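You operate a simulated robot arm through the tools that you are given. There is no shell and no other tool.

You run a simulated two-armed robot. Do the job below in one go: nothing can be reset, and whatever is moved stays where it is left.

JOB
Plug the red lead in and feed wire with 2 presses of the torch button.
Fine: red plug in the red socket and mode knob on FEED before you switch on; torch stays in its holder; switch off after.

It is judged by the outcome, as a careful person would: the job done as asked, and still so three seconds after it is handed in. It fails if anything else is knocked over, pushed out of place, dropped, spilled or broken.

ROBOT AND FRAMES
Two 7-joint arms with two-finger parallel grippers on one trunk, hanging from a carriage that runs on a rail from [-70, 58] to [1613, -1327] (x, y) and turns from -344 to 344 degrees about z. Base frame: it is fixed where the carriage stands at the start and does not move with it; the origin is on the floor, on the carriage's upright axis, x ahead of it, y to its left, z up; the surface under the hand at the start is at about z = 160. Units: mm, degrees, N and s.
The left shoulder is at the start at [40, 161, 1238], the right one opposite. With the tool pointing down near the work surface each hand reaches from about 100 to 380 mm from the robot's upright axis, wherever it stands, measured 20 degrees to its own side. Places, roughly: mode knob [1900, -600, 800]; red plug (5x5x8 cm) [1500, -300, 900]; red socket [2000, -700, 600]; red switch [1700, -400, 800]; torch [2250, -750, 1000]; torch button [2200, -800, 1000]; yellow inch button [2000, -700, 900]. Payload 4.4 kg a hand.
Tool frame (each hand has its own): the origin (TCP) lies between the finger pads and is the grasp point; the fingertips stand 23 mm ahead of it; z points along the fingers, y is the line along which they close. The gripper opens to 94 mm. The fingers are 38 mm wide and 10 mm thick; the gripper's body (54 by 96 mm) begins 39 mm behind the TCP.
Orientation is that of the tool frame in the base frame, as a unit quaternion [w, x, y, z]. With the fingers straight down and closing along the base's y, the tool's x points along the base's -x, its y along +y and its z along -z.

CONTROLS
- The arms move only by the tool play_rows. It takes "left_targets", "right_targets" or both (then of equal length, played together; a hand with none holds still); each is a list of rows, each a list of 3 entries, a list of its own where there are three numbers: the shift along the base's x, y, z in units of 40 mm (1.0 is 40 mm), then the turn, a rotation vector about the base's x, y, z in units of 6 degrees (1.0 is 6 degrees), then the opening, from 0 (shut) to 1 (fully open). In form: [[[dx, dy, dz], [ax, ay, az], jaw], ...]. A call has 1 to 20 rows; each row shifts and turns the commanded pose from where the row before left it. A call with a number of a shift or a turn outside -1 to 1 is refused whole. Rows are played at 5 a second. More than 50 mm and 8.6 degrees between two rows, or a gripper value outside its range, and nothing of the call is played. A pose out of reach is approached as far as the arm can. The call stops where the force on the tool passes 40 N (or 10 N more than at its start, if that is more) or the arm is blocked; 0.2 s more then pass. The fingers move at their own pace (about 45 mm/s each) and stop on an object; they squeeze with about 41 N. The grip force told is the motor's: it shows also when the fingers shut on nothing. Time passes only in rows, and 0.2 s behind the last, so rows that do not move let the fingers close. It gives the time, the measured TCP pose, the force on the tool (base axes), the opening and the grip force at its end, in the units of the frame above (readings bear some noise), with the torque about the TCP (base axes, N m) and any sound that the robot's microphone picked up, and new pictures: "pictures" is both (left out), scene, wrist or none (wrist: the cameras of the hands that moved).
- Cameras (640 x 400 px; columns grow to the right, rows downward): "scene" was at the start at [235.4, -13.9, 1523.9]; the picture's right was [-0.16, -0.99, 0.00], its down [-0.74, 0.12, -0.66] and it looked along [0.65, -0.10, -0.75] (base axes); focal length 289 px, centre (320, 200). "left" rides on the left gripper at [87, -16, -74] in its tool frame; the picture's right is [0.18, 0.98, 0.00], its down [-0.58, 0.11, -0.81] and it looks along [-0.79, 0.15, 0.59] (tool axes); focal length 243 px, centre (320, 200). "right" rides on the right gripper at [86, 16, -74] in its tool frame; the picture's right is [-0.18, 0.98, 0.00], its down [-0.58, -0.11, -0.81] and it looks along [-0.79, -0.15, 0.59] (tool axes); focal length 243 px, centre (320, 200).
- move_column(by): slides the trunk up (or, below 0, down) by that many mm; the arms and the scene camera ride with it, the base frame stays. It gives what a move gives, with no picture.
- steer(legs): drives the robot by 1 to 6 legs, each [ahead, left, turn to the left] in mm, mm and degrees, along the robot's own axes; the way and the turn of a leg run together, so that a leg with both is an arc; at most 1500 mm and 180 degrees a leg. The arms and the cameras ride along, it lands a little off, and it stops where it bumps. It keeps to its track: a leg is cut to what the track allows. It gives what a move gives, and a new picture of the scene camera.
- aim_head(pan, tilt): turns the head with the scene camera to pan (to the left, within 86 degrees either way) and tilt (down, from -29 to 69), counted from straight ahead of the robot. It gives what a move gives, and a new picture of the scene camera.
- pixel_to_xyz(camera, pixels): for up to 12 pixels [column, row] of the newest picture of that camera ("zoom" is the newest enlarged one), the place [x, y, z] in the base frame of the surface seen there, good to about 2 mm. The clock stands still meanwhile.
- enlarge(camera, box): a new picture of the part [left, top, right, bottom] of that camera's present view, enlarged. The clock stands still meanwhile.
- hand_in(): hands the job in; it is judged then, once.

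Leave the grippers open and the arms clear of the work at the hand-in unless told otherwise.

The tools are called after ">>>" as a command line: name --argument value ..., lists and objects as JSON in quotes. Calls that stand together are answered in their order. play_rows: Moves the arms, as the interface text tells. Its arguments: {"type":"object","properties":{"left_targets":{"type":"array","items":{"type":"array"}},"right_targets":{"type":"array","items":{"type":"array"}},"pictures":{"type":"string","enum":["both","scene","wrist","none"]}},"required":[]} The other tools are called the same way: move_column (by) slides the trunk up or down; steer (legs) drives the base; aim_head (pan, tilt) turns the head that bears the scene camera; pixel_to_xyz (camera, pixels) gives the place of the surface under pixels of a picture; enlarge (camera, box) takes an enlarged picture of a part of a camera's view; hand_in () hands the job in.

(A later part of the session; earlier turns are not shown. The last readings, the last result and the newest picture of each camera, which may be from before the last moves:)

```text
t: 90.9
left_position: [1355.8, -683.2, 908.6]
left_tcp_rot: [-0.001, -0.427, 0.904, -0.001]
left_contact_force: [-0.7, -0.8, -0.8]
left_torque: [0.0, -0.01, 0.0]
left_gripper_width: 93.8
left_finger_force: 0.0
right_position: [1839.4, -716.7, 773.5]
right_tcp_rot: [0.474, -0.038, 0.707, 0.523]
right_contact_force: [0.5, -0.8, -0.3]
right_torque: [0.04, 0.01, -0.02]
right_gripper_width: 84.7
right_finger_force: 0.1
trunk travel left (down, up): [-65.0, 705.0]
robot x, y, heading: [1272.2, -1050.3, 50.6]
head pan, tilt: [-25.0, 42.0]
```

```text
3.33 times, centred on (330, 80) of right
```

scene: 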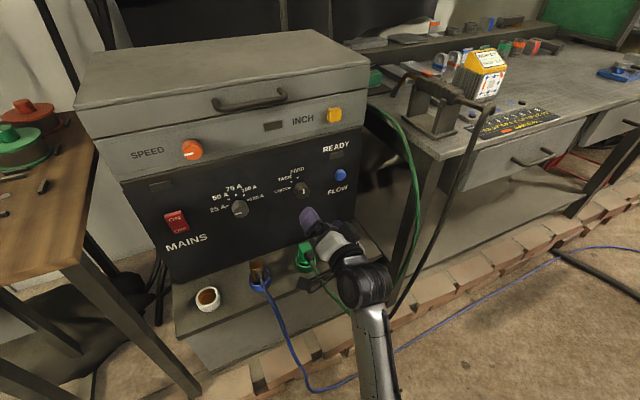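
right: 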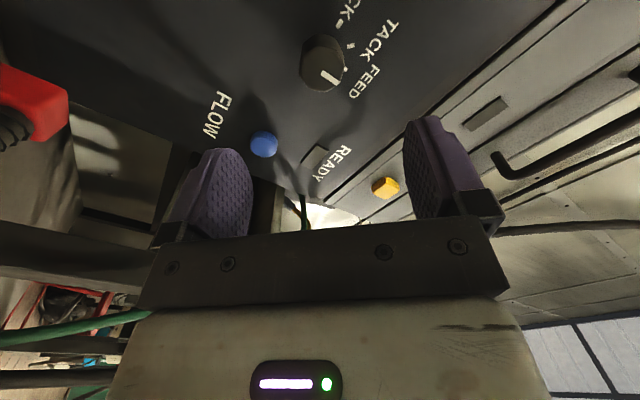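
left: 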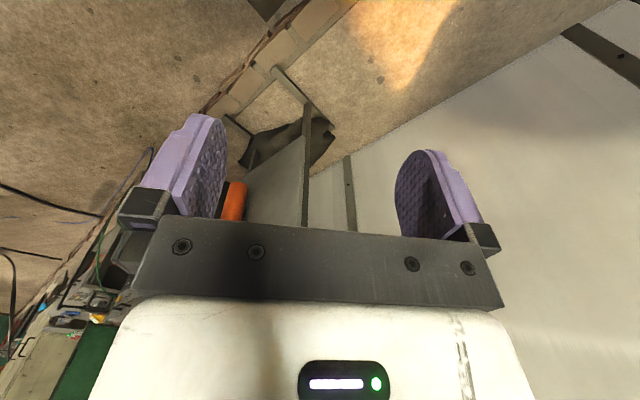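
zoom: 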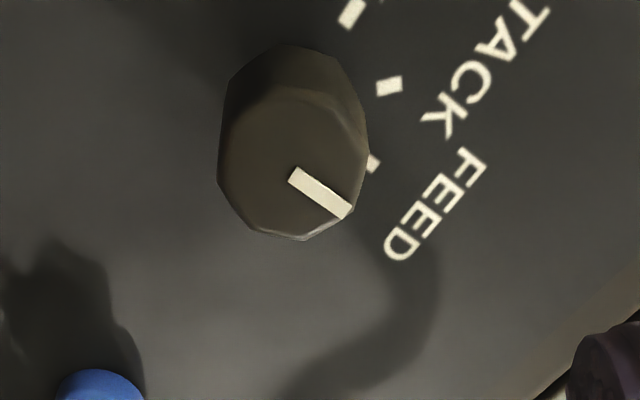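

The pointer now stands vertical at FEED. Next the MAINS rocker: I'll back off a little, roll 45° more so the closed fingertips form a flat 38 × 20 mm pad, and shut the fingers; then drive 283 mm left.

>>> play_rows --right_targets '[[[-0.08, -0.097, 0.05], [0.612, 0.713, 0], 0], [[-0.08, -0.097, 0.05], [0.612, 0.713, 0], 0], [[-0.08, -0.097, 0.05], [0.612, 0.713, 0], 0], [[-0.08, -0.097, 0.05], [0.612, 0.713, 0], 0], [[-0.08, -0.097, 0.05], [0.612, 0.713, 0], 0], [[-0.08, -0.097, 0.05], [0.612, 0.713, 0], 0], [[-0.08, -0.097, 0.05], [0.612, 0.713, 0], 0], [[-0.08, -0.097, 0.05], [0.612, 0.713, 0], 0]]' --pictures "none"

>>> steer --legs '[[0, 283, 0]]'

>>> aim_head --pan -15 --tilt 35

```text
t: 92.1
left_position: [1355.9, -683.4, 910.0]
left_tcp_rot: [0.0, -0.427, 0.904, 0.0]
left_contact_force: [-0.3, 0.0, 0.5]
left_torque: [0.01, -0.01, 0.01]
left_gripper_width: 93.7
left_finger_force: 0.2
right_position: [1860.2, -767.4, 784.3]
right_tcp_rot: [0.392, 0.104, 0.695, 0.594]
right_contact_force: [-0.5, -0.1, -0.5]
right_torque: [-0.02, -0.01, 0.01]
right_gripper_width: 0.1
right_finger_force: 30.8
trunk travel left (down, up): [-65.0, 705.0]
robot x, y, heading: [1278.9, -1050.3, 50.4]
head pan, tilt: [-25.0, 42.0]
stopped in row 6 (right hand): the arm was blocked; the commanded pose is now the measured one
```

```text
t: 94.1
left_position: [1139.6, -504.5, 908.9]
left_tcp_rot: [0.0, -0.426, 0.905, 0.0]
left_contact_force: [0.8, 0.7, -0.3]
left_torque: [0.01, 0.0, -0.02]
left_gripper_width: 94.0
left_finger_force: 0.1
right_position: [1643.7, -588.6, 784.4]
right_tcp_rot: [0.39, 0.105, 0.696, 0.594]
right_contact_force: [0.4, 0.4, 0.6]
right_torque: [0.02, -0.02, 0.04]
right_gripper_width: 0.0
right_finger_force: 40.6
trunk travel left (down, up): [-65.0, 705.0]
robot x, y, heading: [1060.0, -869.9, 50.2]
head pan, tilt: [-25.0, 42.0]
```

scene: 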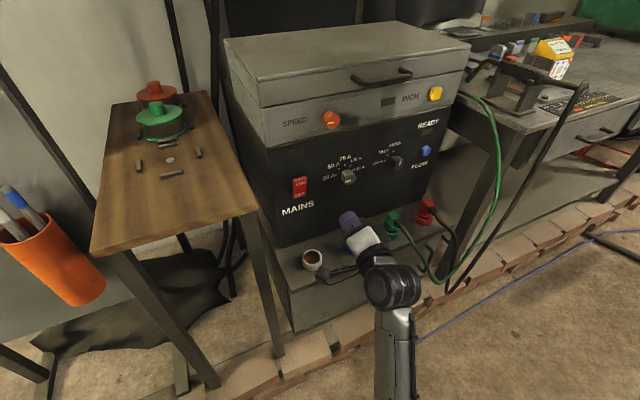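

```text
t: 94.8
left_position: [1138.8, -504.2, 910.1]
left_tcp_rot: [-0.001, -0.426, 0.905, 0.001]
left_contact_force: [-0.6, 0.5, 0.2]
left_torque: [0.0, 0.01, 0.0]
left_gripper_width: 94.0
left_finger_force: 0.0
right_position: [1643.5, -587.0, 782.7]
right_tcp_rot: [0.391, 0.105, 0.696, 0.593]
right_contact_force: [-0.3, -0.1, -0.4]
right_torque: [0.02, -0.03, -0.01]
right_gripper_width: 0.0
right_finger_force: 40.9
trunk travel left (down, up): [-65.0, 705.0]
robot x, y, heading: [1058.1, -870.9, 50.3]
head pan, tilt: [-15.0, 35.0]
```

scene: 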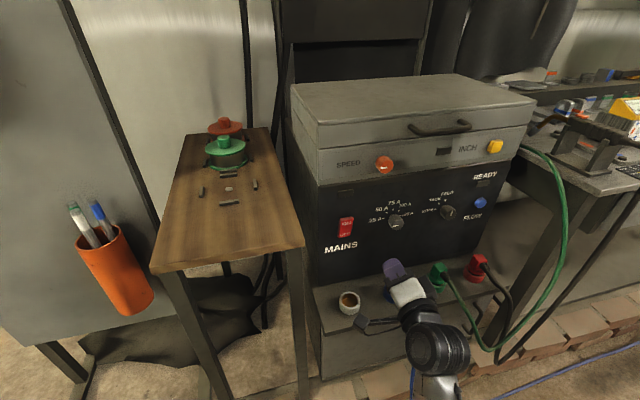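

The last bit of roll was blocked (about 65° reached, probably a joint limit), and the hand drifted sideways a bit. Checking that nothing near it was touched and where the rocker is.

>>> enlarge --camera "scene" --box '[290, 180, 530, 340]'

>>> enlarge --camera "scene" --box '[316, 205, 380, 245]'

```text
2.50 times, centred on (410, 260) of scene
```

zoom: 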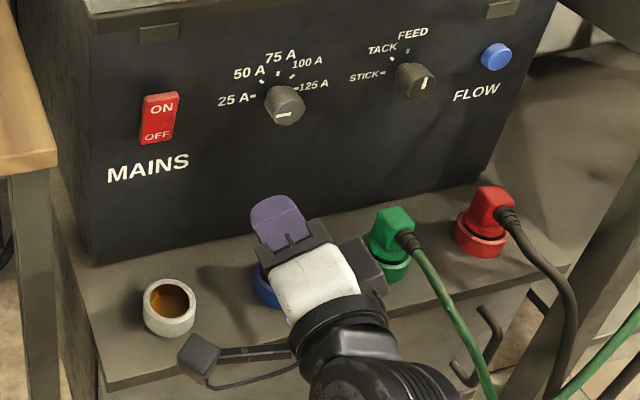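

```text
10.00 times, centred on (348, 225) of scene
```

zoom: 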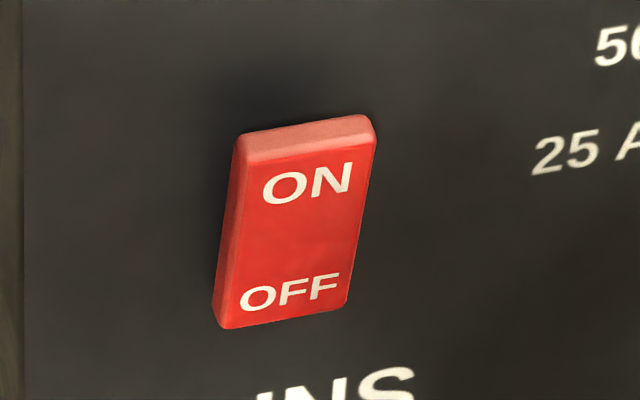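

All is in order, red plug seated. Measuring the rocker.

>>> pixel_to_xyz --camera "zoom" --pixels '[[305, 185], [245, 165], [365, 150], [300, 145], [290, 240], [285, 295], [225, 310], [345, 290], [160, 240], [450, 240], [310, 130], [280, 318]]'

```text
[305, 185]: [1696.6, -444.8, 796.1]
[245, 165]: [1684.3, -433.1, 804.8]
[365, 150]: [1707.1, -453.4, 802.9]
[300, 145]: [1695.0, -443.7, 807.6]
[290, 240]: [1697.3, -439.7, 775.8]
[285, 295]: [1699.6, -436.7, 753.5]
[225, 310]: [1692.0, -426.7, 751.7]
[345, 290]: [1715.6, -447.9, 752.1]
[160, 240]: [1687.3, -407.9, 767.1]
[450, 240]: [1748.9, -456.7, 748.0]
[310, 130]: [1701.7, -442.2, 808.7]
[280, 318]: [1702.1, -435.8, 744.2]
```

Rocker: centre u ≈ 1593, z 744–808, pivot about 776; the ON half's face is at w ≈ 735. Moving the closed fingertips to about 20 mm in front of the ON half at z 798.

>>> play_rows --right_targets '[[[0.125, 0.533, 0.077], [-0.56, -0.62, 0], 0], [[0.125, 0.533, 0.077], [0, 0, 0], 0], [[0.125, 0.533, 0.077], [0, 0, 0], 0], [[0.125, 0.533, 0.077], [0, 0, 0], 0], [[0.125, 0.533, 0.077], [0, 0, 0], 0], [[0, 0, 0], [0, 0, 0], 0]]' --pictures "both"

>>> enlarge --camera "scene" --box '[300, 190, 420, 265]'

```text
t: 96.2
left_position: [1138.5, -505.1, 909.0]
left_tcp_rot: [0.0, -0.427, 0.904, 0.0]
left_contact_force: [0.2, 0.0, -0.6]
left_torque: [0.03, 0.01, 0.01]
left_gripper_width: 93.8
left_finger_force: 0.1
right_position: [1667.4, -482.0, 799.4]
right_tcp_rot: [0.416, 0.074, 0.7, 0.575]
right_contact_force: [-0.4, 0.8, 0.3]
right_torque: [-0.01, -0.02, -0.03]
right_gripper_width: 0.1
right_finger_force: 41.1
trunk travel left (down, up): [-65.0, 705.0]
robot x, y, heading: [1060.9, -871.9, 50.4]
head pan, tilt: [-15.0, 35.0]
```

scene: 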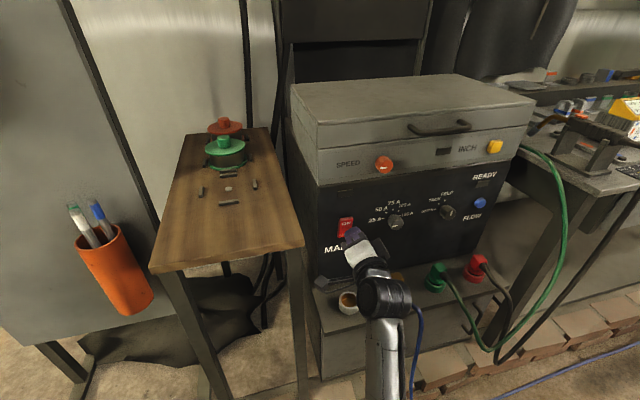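
right: 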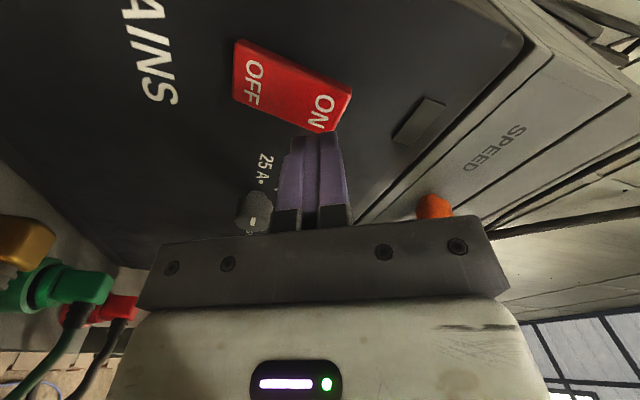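

```text
5.33 times, centred on (360, 228) of scene
```

zoom: 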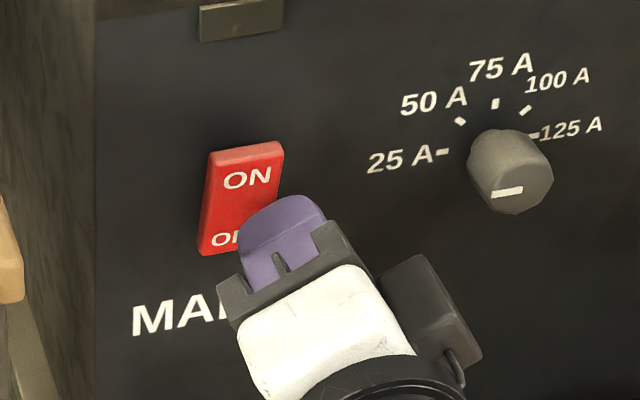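

The fingertips face the ON half. Pressing forward gently until it clicks or resists.

>>> play_rows --right_targets '[[[0.095, 0.116, 0], [0, 0, 0], 0], [[0.095, 0.116, 0], [0, 0, 0], 0], [[0.095, 0.116, 0], [0, 0, 0], 0], [[0.095, 0.116, 0], [0, 0, 0], 0], [[0.05, 0.062, 0], [0, 0, 0], 0], [[0.05, 0.062, 0], [0, 0, 0], 0], [[0.05, 0.062, 0], [0, 0, 0], 0]]' --pictures "both"

>>> enlarge --camera "scene" --box '[300, 190, 420, 265]'

```text
t: 97.8
left_position: [1137.8, -507.4, 908.8]
left_tcp_rot: [-0.001, -0.426, 0.905, 0.0]
left_contact_force: [-0.8, 0.8, -0.6]
left_torque: [0.01, -0.01, -0.01]
left_gripper_width: 94.0
left_finger_force: 0.0
right_position: [1688.1, -457.2, 800.8]
right_tcp_rot: [0.417, 0.076, 0.699, 0.576]
right_contact_force: [-9.9, -11.1, 9.2]
right_torque: [0.04, 0.12, 0.22]
right_gripper_width: 0.0
right_finger_force: 40.7
trunk travel left (down, up): [-65.0, 705.0]
robot x, y, heading: [1059.8, -874.5, 50.4]
head pan, tilt: [-15.0, 35.0]
```

scene: 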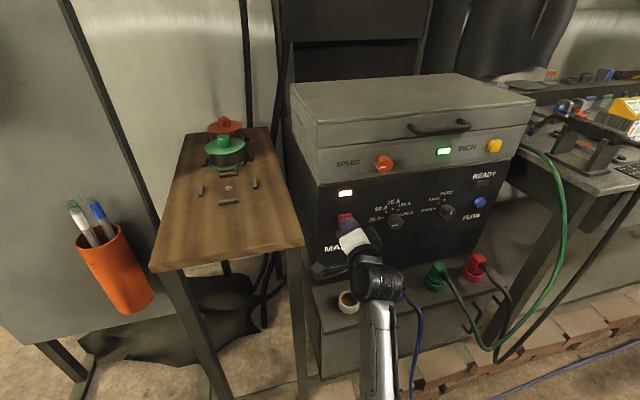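
right: 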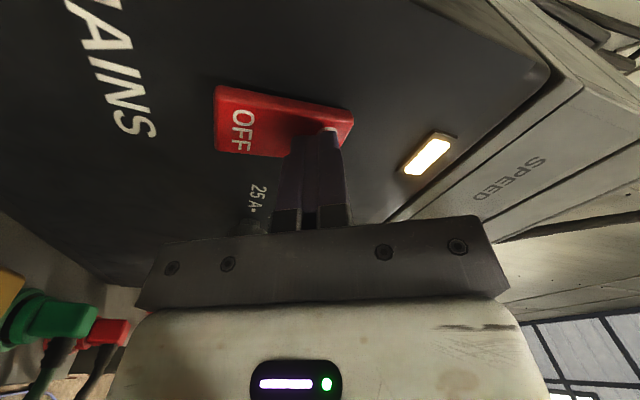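

```text
5.33 times, centred on (360, 228) of scene
```

zoom: 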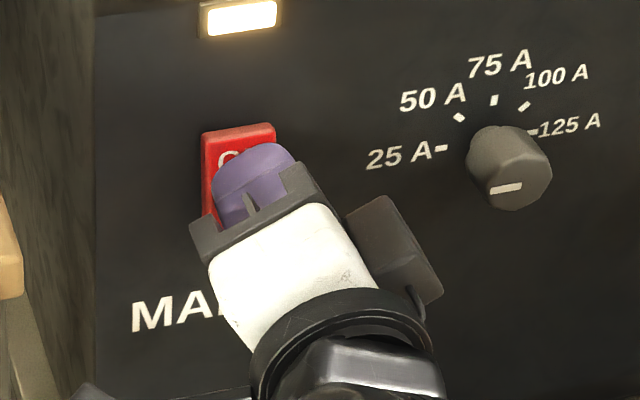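

The mains lamp and the feeder's green lamp are lit: it's on. Backing straight off 110 mm, then raising the trunk 310 mm to get up over the torch level.

>>> play_rows --right_targets '[[[-0.15, -0.18, 0], [0, 0, 0], 0], [[-0.4, -0.48, 0], [0, 0, 0], 0], [[-0.4, -0.48, 0], [0, 0, 0], 0], [[-0.4, -0.48, 0], [0, 0, 0], 0], [[-0.4, -0.48, 0], [0, 0, 0], 0]]' --pictures "scene"

>>> move_column --by 310

```text
t: 99.2
left_position: [1140.6, -505.2, 909.0]
left_tcp_rot: [0.0, -0.427, 0.904, 0.0]
left_contact_force: [-0.1, 0.9, 0.2]
left_torque: [0.03, 0.0, 0.03]
left_gripper_width: 94.2
left_finger_force: 0.0
right_position: [1646.5, -548.6, 855.1]
right_tcp_rot: [0.459, 0.067, 0.664, 0.586]
right_contact_force: [0.1, -1.1, 1.1]
right_torque: [-0.03, -0.02, 0.01]
right_gripper_width: 0.2
right_finger_force: 41.4
trunk travel left (down, up): [-65.0, 705.0]
robot x, y, heading: [1061.0, -873.8, 50.4]
head pan, tilt: [-15.0, 35.0]
stopped in row 5 (right hand): the arm was blocked; the commanded pose is now the measured one
```

scene: 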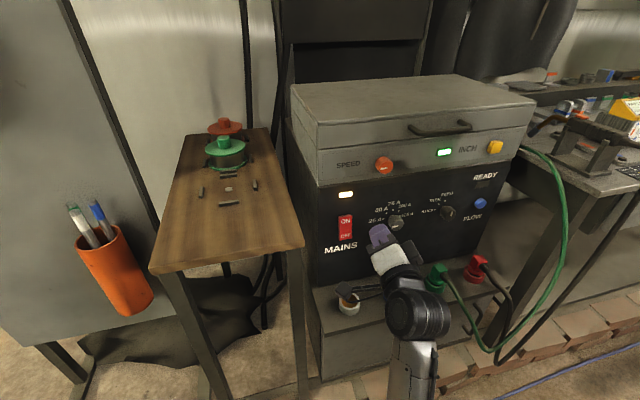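

```text
t: 102.3
left_position: [1138.5, -505.5, 1219.6]
left_tcp_rot: [0.0, -0.426, 0.905, 0.0]
left_contact_force: [0.5, 0.8, -0.6]
left_torque: [0.0, -0.01, -0.02]
left_gripper_width: 94.0
left_finger_force: 0.0
right_position: [1644.2, -547.9, 1162.7]
right_tcp_rot: [0.458, 0.068, 0.666, 0.585]
right_contact_force: [0.3, 0.3, -0.4]
right_torque: [-0.01, -0.03, 0.01]
right_gripper_width: 0.0
right_finger_force: 40.9
trunk travel left (down, up): [-375.0, 395.0]
robot x, y, heading: [1060.0, -871.3, 50.3]
head pan, tilt: [-15.0, 35.0]
```

The arm ran into a joint limit while folding back, but it drifted only upward in free space. The lamps are on. At this height I'll turn the hand back to nearly straight down (20° leaning forward), a 94° turn in 16 steps.

>>> play_rows --right_targets '[[[0, 0, 0], [-0.905, 0.071, 0.378], 0], [[0, 0, 0], [-0.905, 0.071, 0.378], 0], [[0, 0, 0], [-0.905, 0.071, 0.378], 0], [[0, 0, 0], [-0.905, 0.071, 0.378], 0], [[0, 0, 0], [-0.905, 0.071, 0.378], 0], [[0, 0, 0], [-0.905, 0.071, 0.378], 0], [[0, 0, 0], [-0.905, 0.071, 0.378], 0], [[0, 0, 0], [-0.905, 0.071, 0.378], 0], [[-0.2, -0.24, 0], [-0.905, 0.071, 0.378], 0], [[-0.2, -0.24, 0], [-0.905, 0.071, 0.378], 0], [[-0.2, -0.24, 0], [-0.905, 0.071, 0.378], 0], [[-0.2, -0.24, 0], [-0.905, 0.071, 0.378], 0], [[-0.2, -0.24, 0], [-0.905, 0.071, 0.378], 0], [[-0.2, -0.24, 0], [-0.905, 0.071, 0.378], 0], [[-0.2, -0.24, 0], [-0.905, 0.071, 0.378], 0], [[-0.2, -0.24, 0], [-0.905, 0.071, 0.378], 0]]' --pictures "scene"

```text
t: 105.7
left_position: [1140.0, -505.2, 1219.3]
left_tcp_rot: [0.0, -0.427, 0.904, 0.0]
left_contact_force: [0.4, 0.5, -0.1]
left_torque: [-0.01, 0.01, 0.01]
left_gripper_width: 94.0
left_finger_force: 0.0
right_position: [1579.6, -624.5, 1164.5]
right_tcp_rot: [0.153, -0.415, 0.894, 0.073]
right_contact_force: [0.6, 0.4, 0.1]
right_torque: [-0.01, 0.02, 0.01]
right_gripper_width: 0.0
right_finger_force: 40.4
trunk travel left (down, up): [-375.0, 395.0]
robot x, y, heading: [1061.8, -874.9, 50.2]
head pan, tilt: [-15.0, 35.0]
```

scene: 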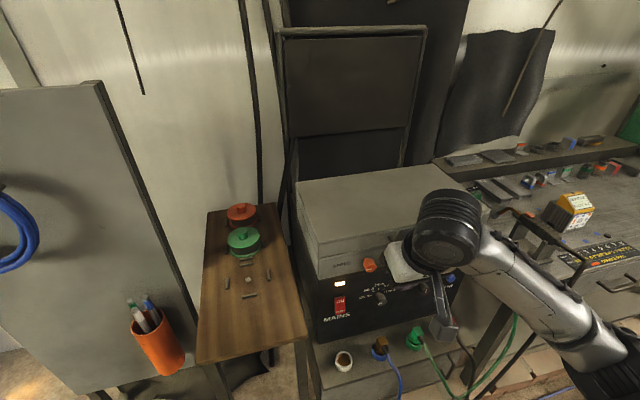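

Hand is back to nearly downward at z 1164, high above the bench. Driving 585 mm right to bring it in line with the torch.

>>> steer --legs '[[0, -585, 0]]'

>>> aim_head --pan -10 --tilt 40

```text
t: 109.0
left_position: [1588.1, -874.7, 1221.5]
left_tcp_rot: [0.0, -0.429, 0.903, -0.001]
left_contact_force: [-0.1, -0.9, 0.7]
left_torque: [0.0, -0.05, -0.02]
left_gripper_width: 93.9
left_finger_force: 0.1
right_position: [2027.0, -991.2, 1163.8]
right_tcp_rot: [0.153, -0.42, 0.891, 0.076]
right_contact_force: [0.7, -0.5, -0.6]
right_torque: [-0.01, -0.03, -0.01]
right_gripper_width: 0.2
right_finger_force: 41.4
trunk travel left (down, up): [-375.0, 395.0]
robot x, y, heading: [1504.0, -1240.7, 51.0]
head pan, tilt: [-15.0, 35.0]
```

scene: 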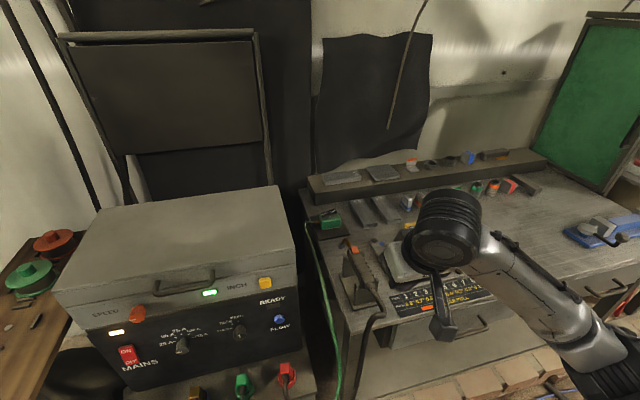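

```text
t: 109.7
left_position: [1586.6, -874.8, 1219.4]
left_tcp_rot: [0.0, -0.429, 0.903, 0.0]
left_contact_force: [0.6, 0.0, 0.3]
left_torque: [0.0, 0.01, 0.02]
left_gripper_width: 93.9
left_finger_force: 0.1
right_position: [2026.8, -991.5, 1162.8]
right_tcp_rot: [0.154, -0.419, 0.892, 0.075]
right_contact_force: [0.2, -1.0, -0.2]
right_torque: [0.0, -0.02, 0.0]
right_gripper_width: 0.1
right_finger_force: 40.4
trunk travel left (down, up): [-375.0, 395.0]
robot x, y, heading: [1507.4, -1238.8, 50.8]
head pan, tilt: [-10.0, 40.0]
```

scene: 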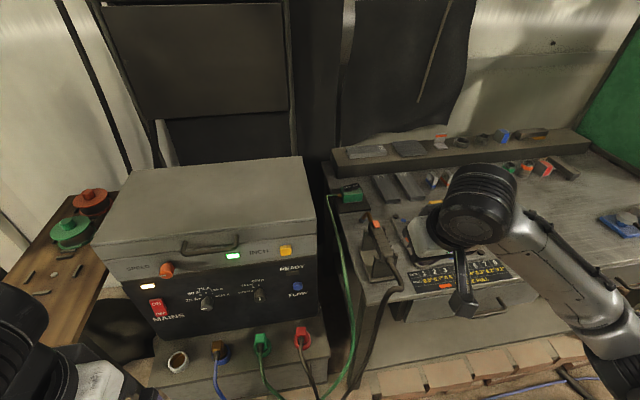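

The torch and its orange button at (377,222) are in clear view, left of my hand. Enlarging and measuring.

>>> enlarge --camera "scene" --box '[330, 195, 426, 275]'

```text
5.00 times, centred on (378, 235) of scene
```

zoom: 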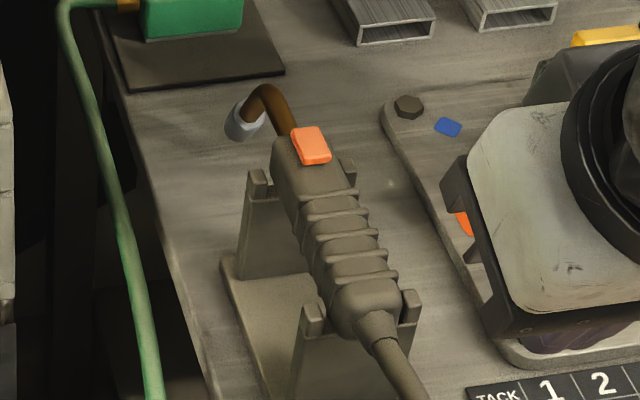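

>>> pixel_to_xyz --camera "zoom" --pixels '[[311, 145], [294, 132], [318, 129], [328, 157], [304, 161], [300, 175], [340, 260], [372, 310], [390, 370], [252, 175], [345, 165], [310, 310]]'

```text
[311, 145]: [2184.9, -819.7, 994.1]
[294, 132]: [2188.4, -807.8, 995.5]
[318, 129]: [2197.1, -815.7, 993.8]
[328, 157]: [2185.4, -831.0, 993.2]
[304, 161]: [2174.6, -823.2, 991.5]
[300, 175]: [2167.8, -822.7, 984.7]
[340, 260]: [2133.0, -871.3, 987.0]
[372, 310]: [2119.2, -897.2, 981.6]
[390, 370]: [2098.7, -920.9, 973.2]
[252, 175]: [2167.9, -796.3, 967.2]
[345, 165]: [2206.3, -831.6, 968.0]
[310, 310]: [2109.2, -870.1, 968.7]
```

Button top centre is about (2186.4, -819.4, 994), 12 × 20 mm, standing 9 mm above the torch body; the torch lies along my forward axis. Moving the closed fingertips above it at height.

>>> play_rows --right_targets '[[[0.52, 0.563, 0], [0, 0, 0], 0], [[0.52, 0.563, 0], [0, 0, 0], 0], [[0.52, 0.563, 0], [0, 0, 0], 0], [[0.52, 0.563, 0], [0, 0, 0], 0], [[0.52, 0.563, 0], [0, 0, 0], 0], [[0.52, 0.563, 0], [0, 0, 0], 0], [[0.52, 0.563, 0], [0, 0, 0], 0], [[0.52, 0.563, 0], [0, 0, 0], 0], [[0, 0, -0.9], [0, 0, 0], 0], [[0, 0, -0.9], [0, 0, 0], 0], [[0, 0, -0.7], [0, 0, 0], 0], [[0, 0, 0], [0, 0, 0], 0]]' --pictures "both"

>>> enlarge --camera "scene" --box '[330, 185, 426, 265]'

```text
t: 112.3
left_position: [1586.8, -874.6, 1220.3]
left_tcp_rot: [-0.001, -0.429, 0.903, 0.0]
left_contact_force: [-0.4, 0.2, 0.5]
left_torque: [-0.01, 0.03, 0.01]
left_gripper_width: 94.0
left_finger_force: 0.1
right_position: [2192.9, -810.3, 1062.7]
right_tcp_rot: [0.154, -0.419, 0.892, 0.075]
right_contact_force: [-0.1, -0.6, 0.9]
right_torque: [0.0, -0.01, 0.0]
right_gripper_width: 0.0
right_finger_force: 41.1
trunk travel left (down, up): [-375.0, 395.0]
robot x, y, heading: [1509.0, -1243.1, 50.8]
head pan, tilt: [-10.0, 40.0]
```

scene: 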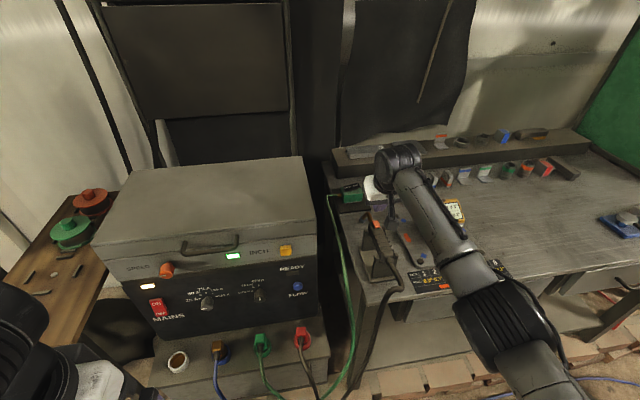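
right: 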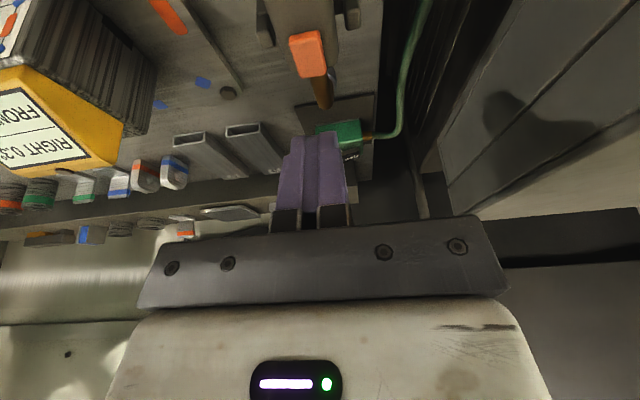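

```text
5.00 times, centred on (378, 225) of scene
```

zoom: 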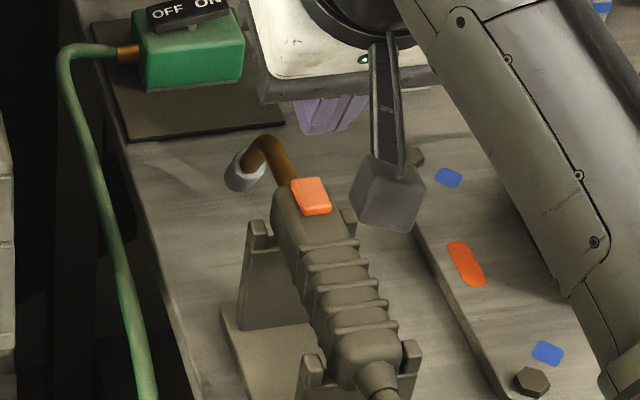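

In the wrist picture the button is at (310,52), exactly below my lowest fingertip edge. Pressing down: 36 mm quickly-ish, then small steps to about 5 mm past contact.

>>> play_rows --right_targets '[[[0, 0, -0.4], [0, 0, 0], 0], [[0, 0, -0.4], [0, 0, 0], 0], [[0, 0, -0.1], [0, 0, 0], 0], [[0, 0, -0.1], [0, 0, 0], 0], [[0, 0, -0.06], [0, 0, 0], 0], [[0, 0, -0.06], [0, 0, 0], 0]]' --pictures "both"

>>> enlarge --camera "scene" --box '[330, 185, 426, 265]'

```text
t: 113.7
left_position: [1586.7, -874.6, 1220.4]
left_tcp_rot: [0.0, -0.429, 0.904, 0.0]
left_contact_force: [-0.2, -0.5, 1.1]
left_torque: [0.01, 0.02, -0.01]
left_gripper_width: 94.2
left_finger_force: 0.0
right_position: [2193.0, -811.1, 1018.5]
right_tcp_rot: [0.154, -0.418, 0.892, 0.075]
right_contact_force: [-2.4, -2.4, 8.7]
right_torque: [-0.14, 0.09, -0.02]
right_gripper_width: 0.0
right_finger_force: 40.7
trunk travel left (down, up): [-375.0, 395.0]
robot x, y, heading: [1508.2, -1240.3, 50.8]
head pan, tilt: [-10.0, 40.0]
heard: click
```

scene: 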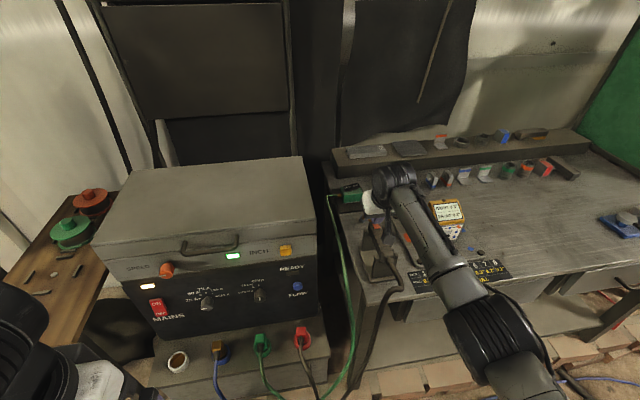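
right: 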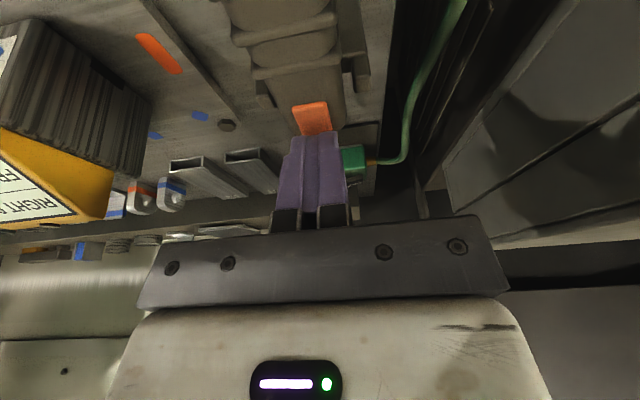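

```text
5.00 times, centred on (378, 225) of scene
```

zoom: 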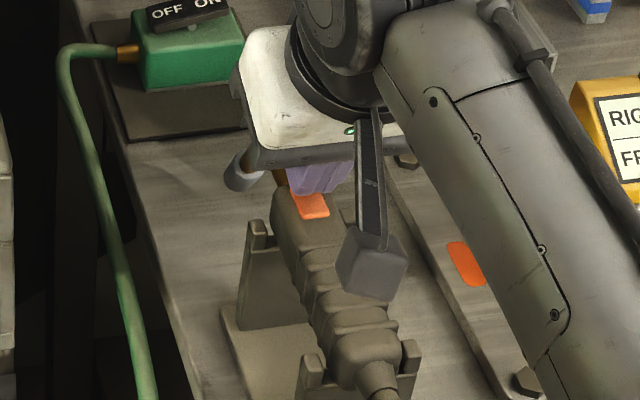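

A click was heard with about 9 N on the button: first press. Lifting off 16 mm.

>>> play_rows --right_targets '[[[0, 0, 0.2], [0, 0, 0], 0], [[0, 0, 0.2], [0, 0, 0], 0], [[0, 0, 0], [0, 0, 0], 0], [[0, 0, 0], [0, 0, 0], 0]]' --pictures "both"

>>> enlarge --camera "scene" --box '[330, 185, 426, 265]'

>>> enlarge --camera "scene" --box '[110, 220, 340, 370]'

```text
t: 114.7
left_position: [1587.4, -874.4, 1220.4]
left_tcp_rot: [-0.001, -0.429, 0.903, 0.0]
left_contact_force: [0.5, -0.6, 0.3]
left_torque: [0.03, 0.04, -0.02]
left_gripper_width: 94.2
left_finger_force: 0.1
right_position: [2192.5, -810.0, 1034.2]
right_tcp_rot: [0.154, -0.418, 0.892, 0.075]
right_contact_force: [-0.3, 0.4, 0.0]
right_torque: [-0.01, 0.03, 0.01]
right_gripper_width: 0.3
right_finger_force: 41.0
trunk travel left (down, up): [-375.0, 395.0]
robot x, y, heading: [1504.9, -1239.1, 50.8]
head pan, tilt: [-10.0, 40.0]
```

scene: 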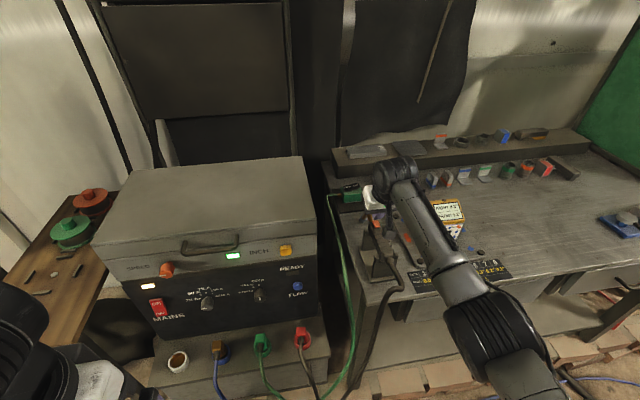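
right: 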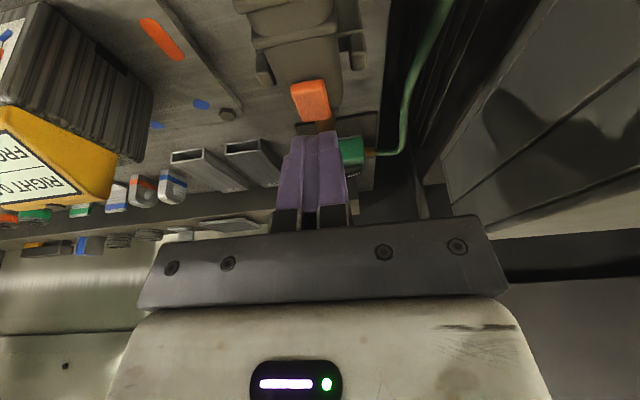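

```text
5.00 times, centred on (378, 225) of scene
```

zoom: 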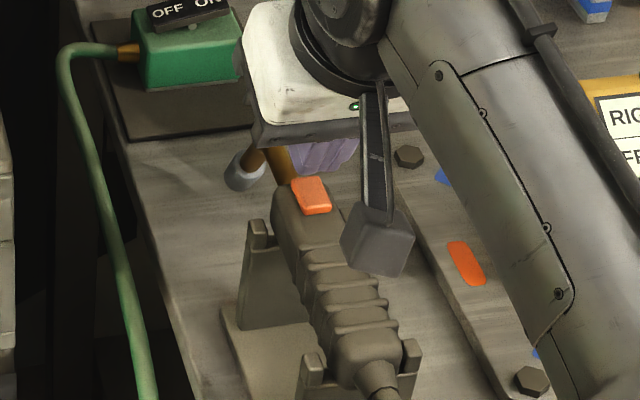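

```text
2.67 times, centred on (225, 295) of scene
```

zoom: 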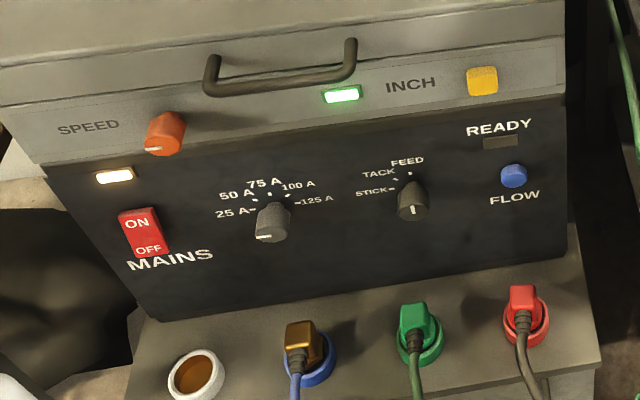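

The button has sprung back; mains and feeder lamps lit, torch in the holder. I'll look at the nozzle for wire before the second press.

>>> enlarge --camera "scene" --box '[360, 205, 400, 230]'

```text
16.00 times, centred on (380, 218) of scene
```

zoom: 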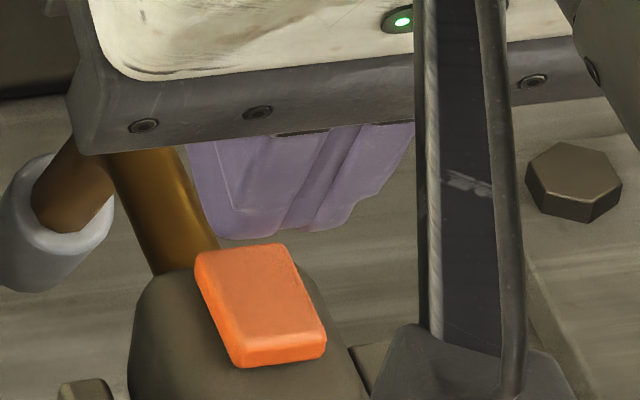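

No wire end can be seen from this angle. Second press, to the same depth.

>>> play_rows --right_targets '[[[0, 0, -0.2], [0, 0, 0], 0], [[0, 0, -0.08], [0, 0, 0], 0], [[0, 0, -0.06], [0, 0, 0], 0], [[0, 0, -0.06], [0, 0, 0], 0]]' --pictures "wrist"

```text
t: 115.7
left_position: [1586.9, -875.2, 1220.6]
left_tcp_rot: [0.0, -0.428, 0.904, 0.001]
left_contact_force: [-0.3, -0.5, 0.0]
left_torque: [-0.03, 0.01, 0.0]
left_gripper_width: 94.0
left_finger_force: 0.0
right_position: [2193.6, -811.8, 1018.2]
right_tcp_rot: [0.155, -0.419, 0.891, 0.076]
right_contact_force: [-3.1, -1.9, 6.9]
right_torque: [-0.1, 0.14, -0.01]
right_gripper_width: 0.0
right_finger_force: 40.7
trunk travel left (down, up): [-375.0, 395.0]
robot x, y, heading: [1509.7, -1241.3, 51.0]
head pan, tilt: [-10.0, 40.0]
heard: click
```

right: 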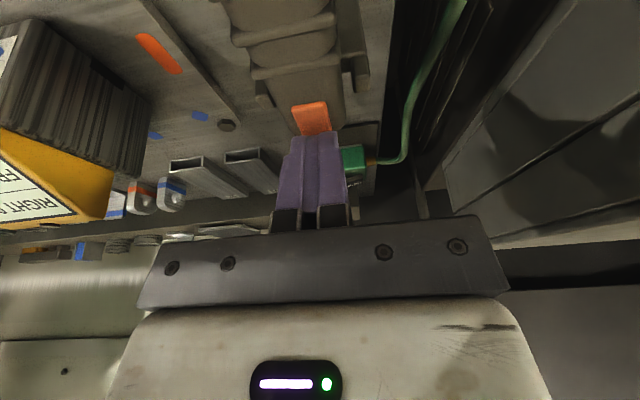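

Second click. Lifting straight up 144 mm, then drawing back.

>>> play_rows --right_targets '[[[0, 0, 0.3], [0, 0, 0], 0], [[0, 0, 0.7], [0, 0, 0], 0], [[0, 0, 0.9], [0, 0, 0], 0], [[0, 0, 0.9], [0, 0, 0], 0], [[0, 0, 0.8], [0, 0, 0], 0], [[-0.52, -0.563, 0], [0, 0, 0], 0], [[-0.52, -0.563, 0], [0, 0, 0], 0], [[-0.52, -0.563, 0], [0, 0, 0], 0], [[-0.52, -0.563, 0], [0, 0, 0], 0], [[-0.52, -0.563, 0], [0, 0, 0], 0], [[-0.52, -0.563, 0], [0, 0, 0], 0], [[-0.52, -0.563, 0], [0, 0, 0], 0], [[-0.52, -0.563, 0], [0, 0, 0], 0]]' --pictures "scene"

>>> enlarge --camera "scene" --box '[340, 195, 420, 265]'

```text
t: 118.5
left_position: [1586.2, -875.0, 1219.1]
left_tcp_rot: [0.0, -0.429, 0.903, -0.001]
left_contact_force: [0.3, 0.3, -0.1]
left_torque: [0.01, -0.01, -0.01]
left_gripper_width: 94.2
left_finger_force: 0.2
right_position: [2026.3, -992.2, 1164.0]
right_tcp_rot: [0.154, -0.419, 0.892, 0.074]
right_contact_force: [0.8, -0.5, -1.1]
right_torque: [-0.02, -0.03, 0.02]
right_gripper_width: 0.0
right_finger_force: 40.6
trunk travel left (down, up): [-375.0, 395.0]
robot x, y, heading: [1508.4, -1239.8, 50.6]
head pan, tilt: [-10.0, 40.0]
```

scene: 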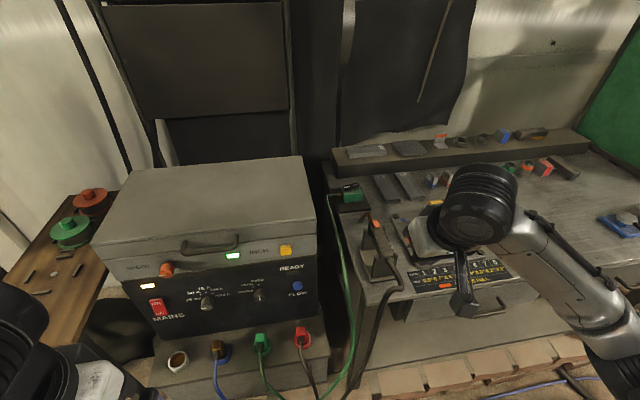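

```text
5.71 times, centred on (380, 230) of scene
```

zoom: 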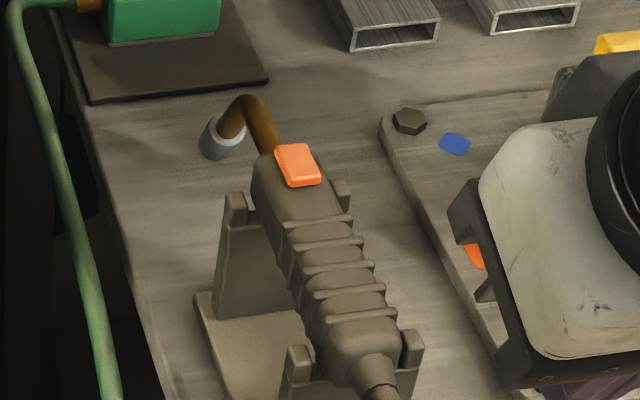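

The torch lies undisturbed. A close look at the nozzle for fed wire.

>>> enlarge --camera "scene" --box '[364, 208, 396, 228]'

>>> enlarge --camera "scene" --box '[90, 220, 330, 380]'

```text
16.00 times, centred on (380, 218) of scene
```

zoom: 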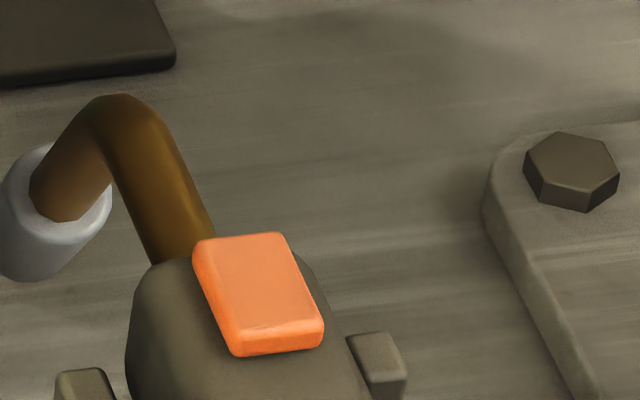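

```text
2.50 times, centred on (210, 300) of scene
```

zoom: 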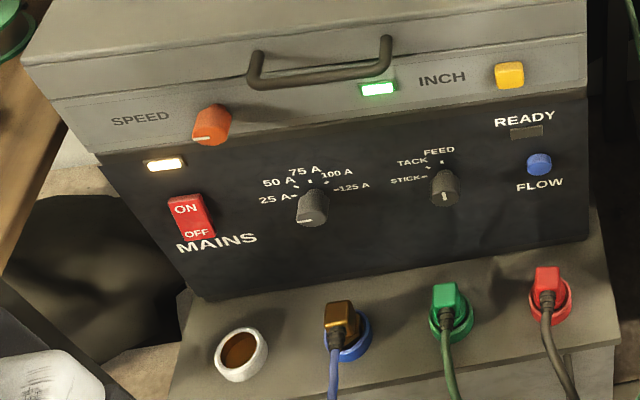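

Torch, knob (FEED), plug and lamps all look right. Driving 600 mm left at height to face the rocker again; on the way I can view the nozzle from the other side.

>>> steer --legs '[[0, 600, 0]]'

>>> aim_head --pan -40 --tilt 25

```text
t: 121.9
left_position: [1116.7, -489.1, 1219.4]
left_tcp_rot: [0.0, -0.43, 0.903, 0.001]
left_contact_force: [-0.3, 0.0, -0.5]
left_torque: [0.02, 0.0, 0.0]
left_gripper_width: 94.1
left_finger_force: 0.2
right_position: [1556.3, -605.3, 1163.9]
right_tcp_rot: [0.154, -0.419, 0.892, 0.074]
right_contact_force: [-0.1, 0.6, -0.6]
right_torque: [-0.02, 0.02, 0.02]
right_gripper_width: 0.0
right_finger_force: 40.1
trunk travel left (down, up): [-375.0, 395.0]
robot x, y, heading: [1039.1, -851.9, 51.0]
head pan, tilt: [-10.0, 40.0]
```

scene: 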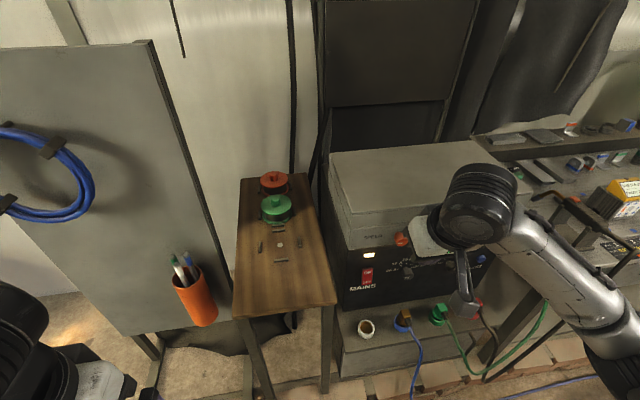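

```text
t: 122.8
left_position: [1117.0, -487.5, 1220.1]
left_tcp_rot: [0.001, -0.43, 0.903, 0.0]
left_contact_force: [-0.1, 0.2, 0.1]
left_torque: [0.01, -0.01, 0.02]
left_gripper_width: 93.9
left_finger_force: 0.0
right_position: [1557.3, -604.0, 1164.2]
right_tcp_rot: [0.154, -0.419, 0.892, 0.076]
right_contact_force: [0.0, -0.1, 0.5]
right_torque: [-0.02, 0.01, 0.03]
right_gripper_width: 0.2
right_finger_force: 41.2
trunk travel left (down, up): [-375.0, 395.0]
robot x, y, heading: [1038.8, -854.4, 50.9]
head pan, tilt: [-40.0, 25.0]
```

scene: 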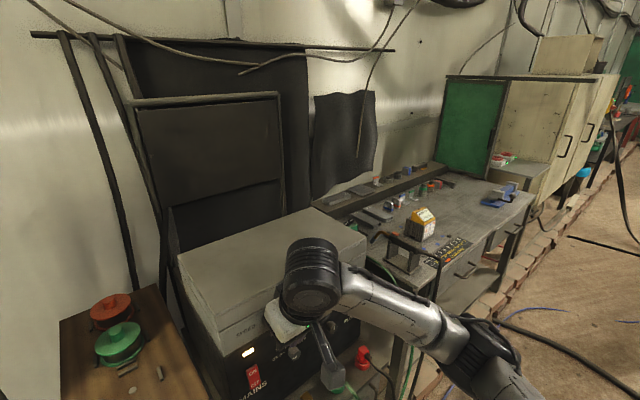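

The torch is visible at (385,240). Enlarging the nozzle.

>>> enlarge --camera "scene" --box '[360, 225, 410, 257]'

```text
12.50 times, centred on (385, 241) of scene
```

zoom: 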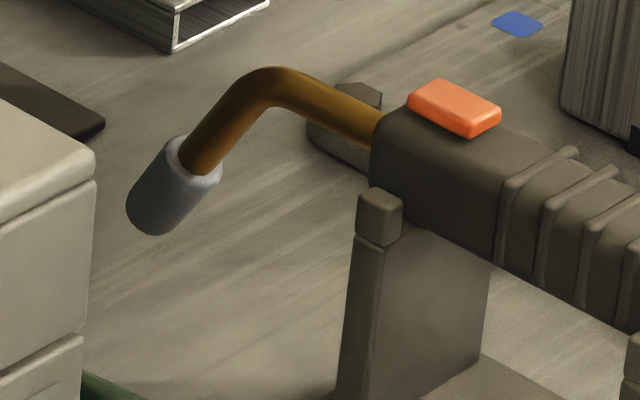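

>>> enlarge --camera "scene" --box '[366, 236, 382, 248]'

>>> enlarge --camera "scene" --box '[180, 270, 400, 400]'

```text
16.00 times, centred on (374, 242) of scene
```

zoom: 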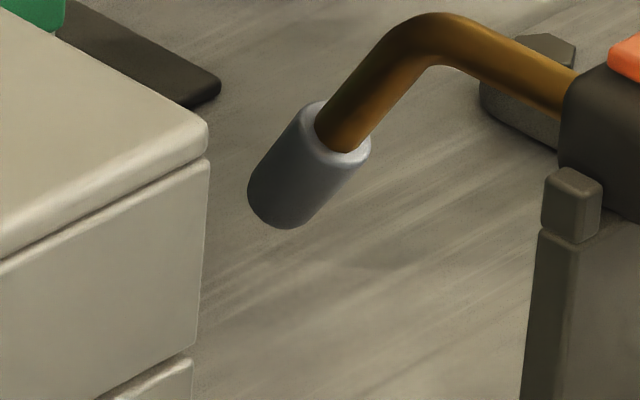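

```text
2.91 times, centred on (290, 335) of scene
```

zoom: 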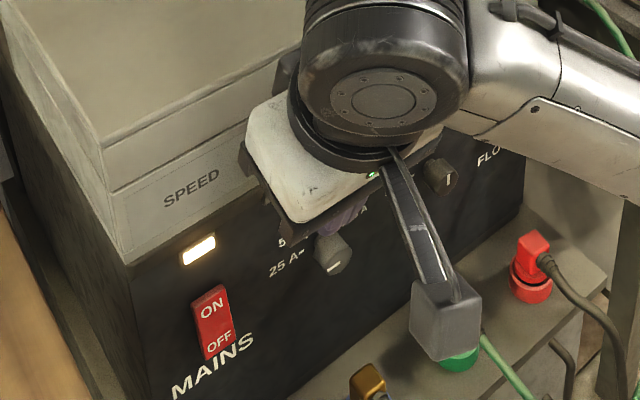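

No wire is drawn at the nozzle, but both presses clicked with the feeder lamp lit, knob on FEED and plug seated; exactly two presses are asked, so I leave it there. Now to switch off: trunk down 310 mm in front of the machine.

>>> move_column --by -310

>>> aim_head --pan -15 --tilt 35

```text
t: 125.9
left_position: [1117.7, -488.4, 908.8]
left_tcp_rot: [0.001, -0.429, 0.903, 0.0]
left_contact_force: [-0.1, 0.1, 0.5]
left_torque: [0.0, 0.0, -0.01]
left_gripper_width: 93.9
left_finger_force: 0.1
right_position: [1556.6, -605.2, 853.5]
right_tcp_rot: [0.154, -0.419, 0.892, 0.075]
right_contact_force: [-0.1, 1.1, 0.0]
right_torque: [0.01, 0.0, -0.01]
right_gripper_width: 0.0
right_finger_force: 41.6
trunk travel left (down, up): [-65.0, 705.0]
robot x, y, heading: [1039.0, -851.2, 50.9]
head pan, tilt: [-40.0, 25.0]
```

```text
t: 126.8
left_position: [1117.7, -487.9, 909.1]
left_tcp_rot: [0.0, -0.429, 0.903, 0.0]
left_contact_force: [0.2, 0.3, -0.1]
left_torque: [-0.01, 0.01, -0.01]
left_gripper_width: 94.1
left_finger_force: 0.1
right_position: [1557.1, -605.4, 854.1]
right_tcp_rot: [0.154, -0.419, 0.891, 0.076]
right_contact_force: [0.1, 0.7, 0.3]
right_torque: [0.03, 0.03, 0.02]
right_gripper_width: 0.1
right_finger_force: 40.3
trunk travel left (down, up): [-65.0, 705.0]
robot x, y, heading: [1041.4, -852.0, 50.9]
head pan, tilt: [-15.0, 35.0]
```

scene: 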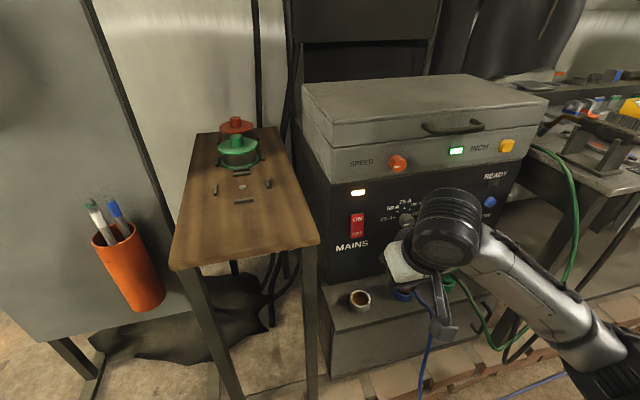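

Turning the hand forward (70°) while moving to a staging point about 115 mm in front of the rocker's OFF half.

>>> play_rows --right_targets '[[[0.14, 0.148, -0.202], [0.752, -0.62, 0], 0], [[0.14, 0.148, -0.202], [0.752, -0.62, 0], 0], [[0.14, 0.148, -0.202], [0.752, -0.62, 0], 0], [[0.14, 0.148, -0.202], [0.752, -0.62, 0], 0], [[0.14, 0.148, -0.202], [0.752, -0.62, 0], 0], [[0.14, 0.148, -0.202], [0.752, -0.62, 0], 0], [[0.14, 0.148, -0.202], [0.752, -0.62, 0], 0], [[0.14, 0.148, -0.202], [0.752, -0.62, 0], 0], [[0.14, 0.148, -0.202], [0.752, -0.62, 0], 0], [[0.14, 0.148, -0.202], [0.752, -0.62, 0], 0], [[0.14, 0.148, -0.202], [0.752, -0.62, 0], 0], [[0.14, 0.148, -0.202], [0.752, -0.62, 0], 0], [[0, 0, 0], [0, 0, 0], 0]]' --pictures "both"

>>> enlarge --camera "scene" --box '[325, 205, 389, 245]'

```text
t: 129.6
left_position: [1118.3, -487.9, 909.6]
left_tcp_rot: [-0.002, -0.43, 0.903, 0.0]
left_contact_force: [0.1, 0.4, 0.7]
left_torque: [0.0, -0.03, -0.01]
left_gripper_width: 93.9
left_finger_force: 0.1
right_position: [1624.4, -533.4, 756.2]
right_tcp_rot: [0.639, -0.302, 0.64, 0.303]
right_contact_force: [0.6, 1.1, 0.3]
right_torque: [0.02, 0.01, 0.0]
right_gripper_width: 0.1
right_finger_force: 41.0
trunk travel left (down, up): [-65.0, 705.0]
robot x, y, heading: [1041.8, -852.2, 51.0]
head pan, tilt: [-15.0, 35.0]
```

scene: 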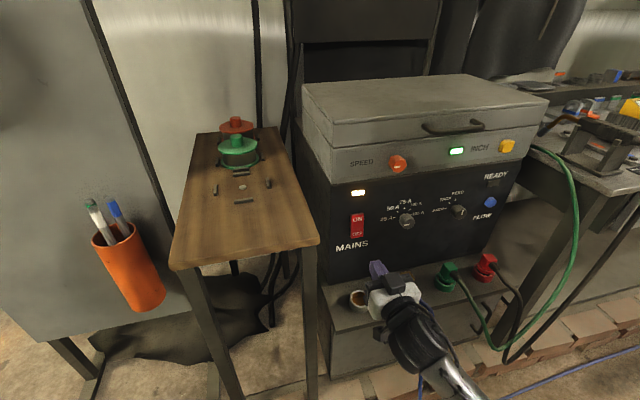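
right: 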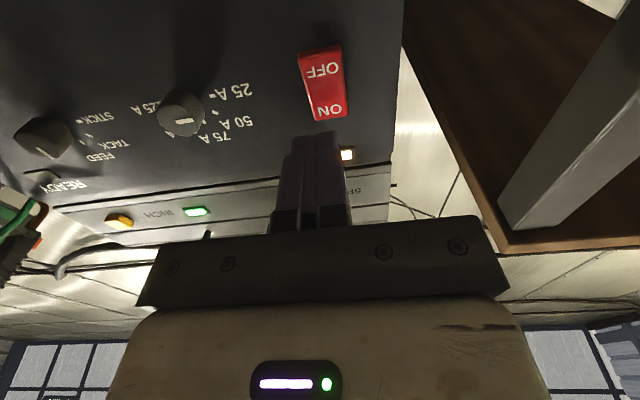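

```text
10.00 times, centred on (357, 225) of scene
```

zoom: 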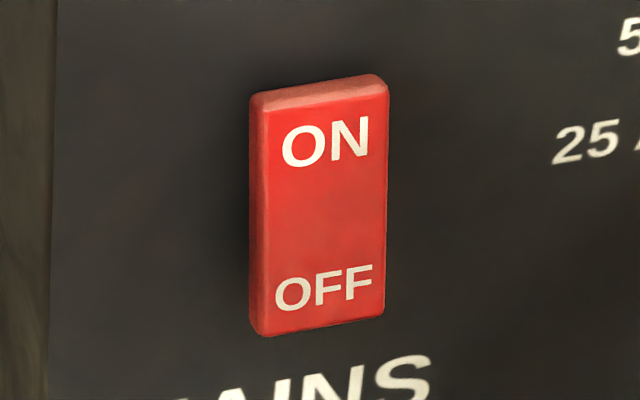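

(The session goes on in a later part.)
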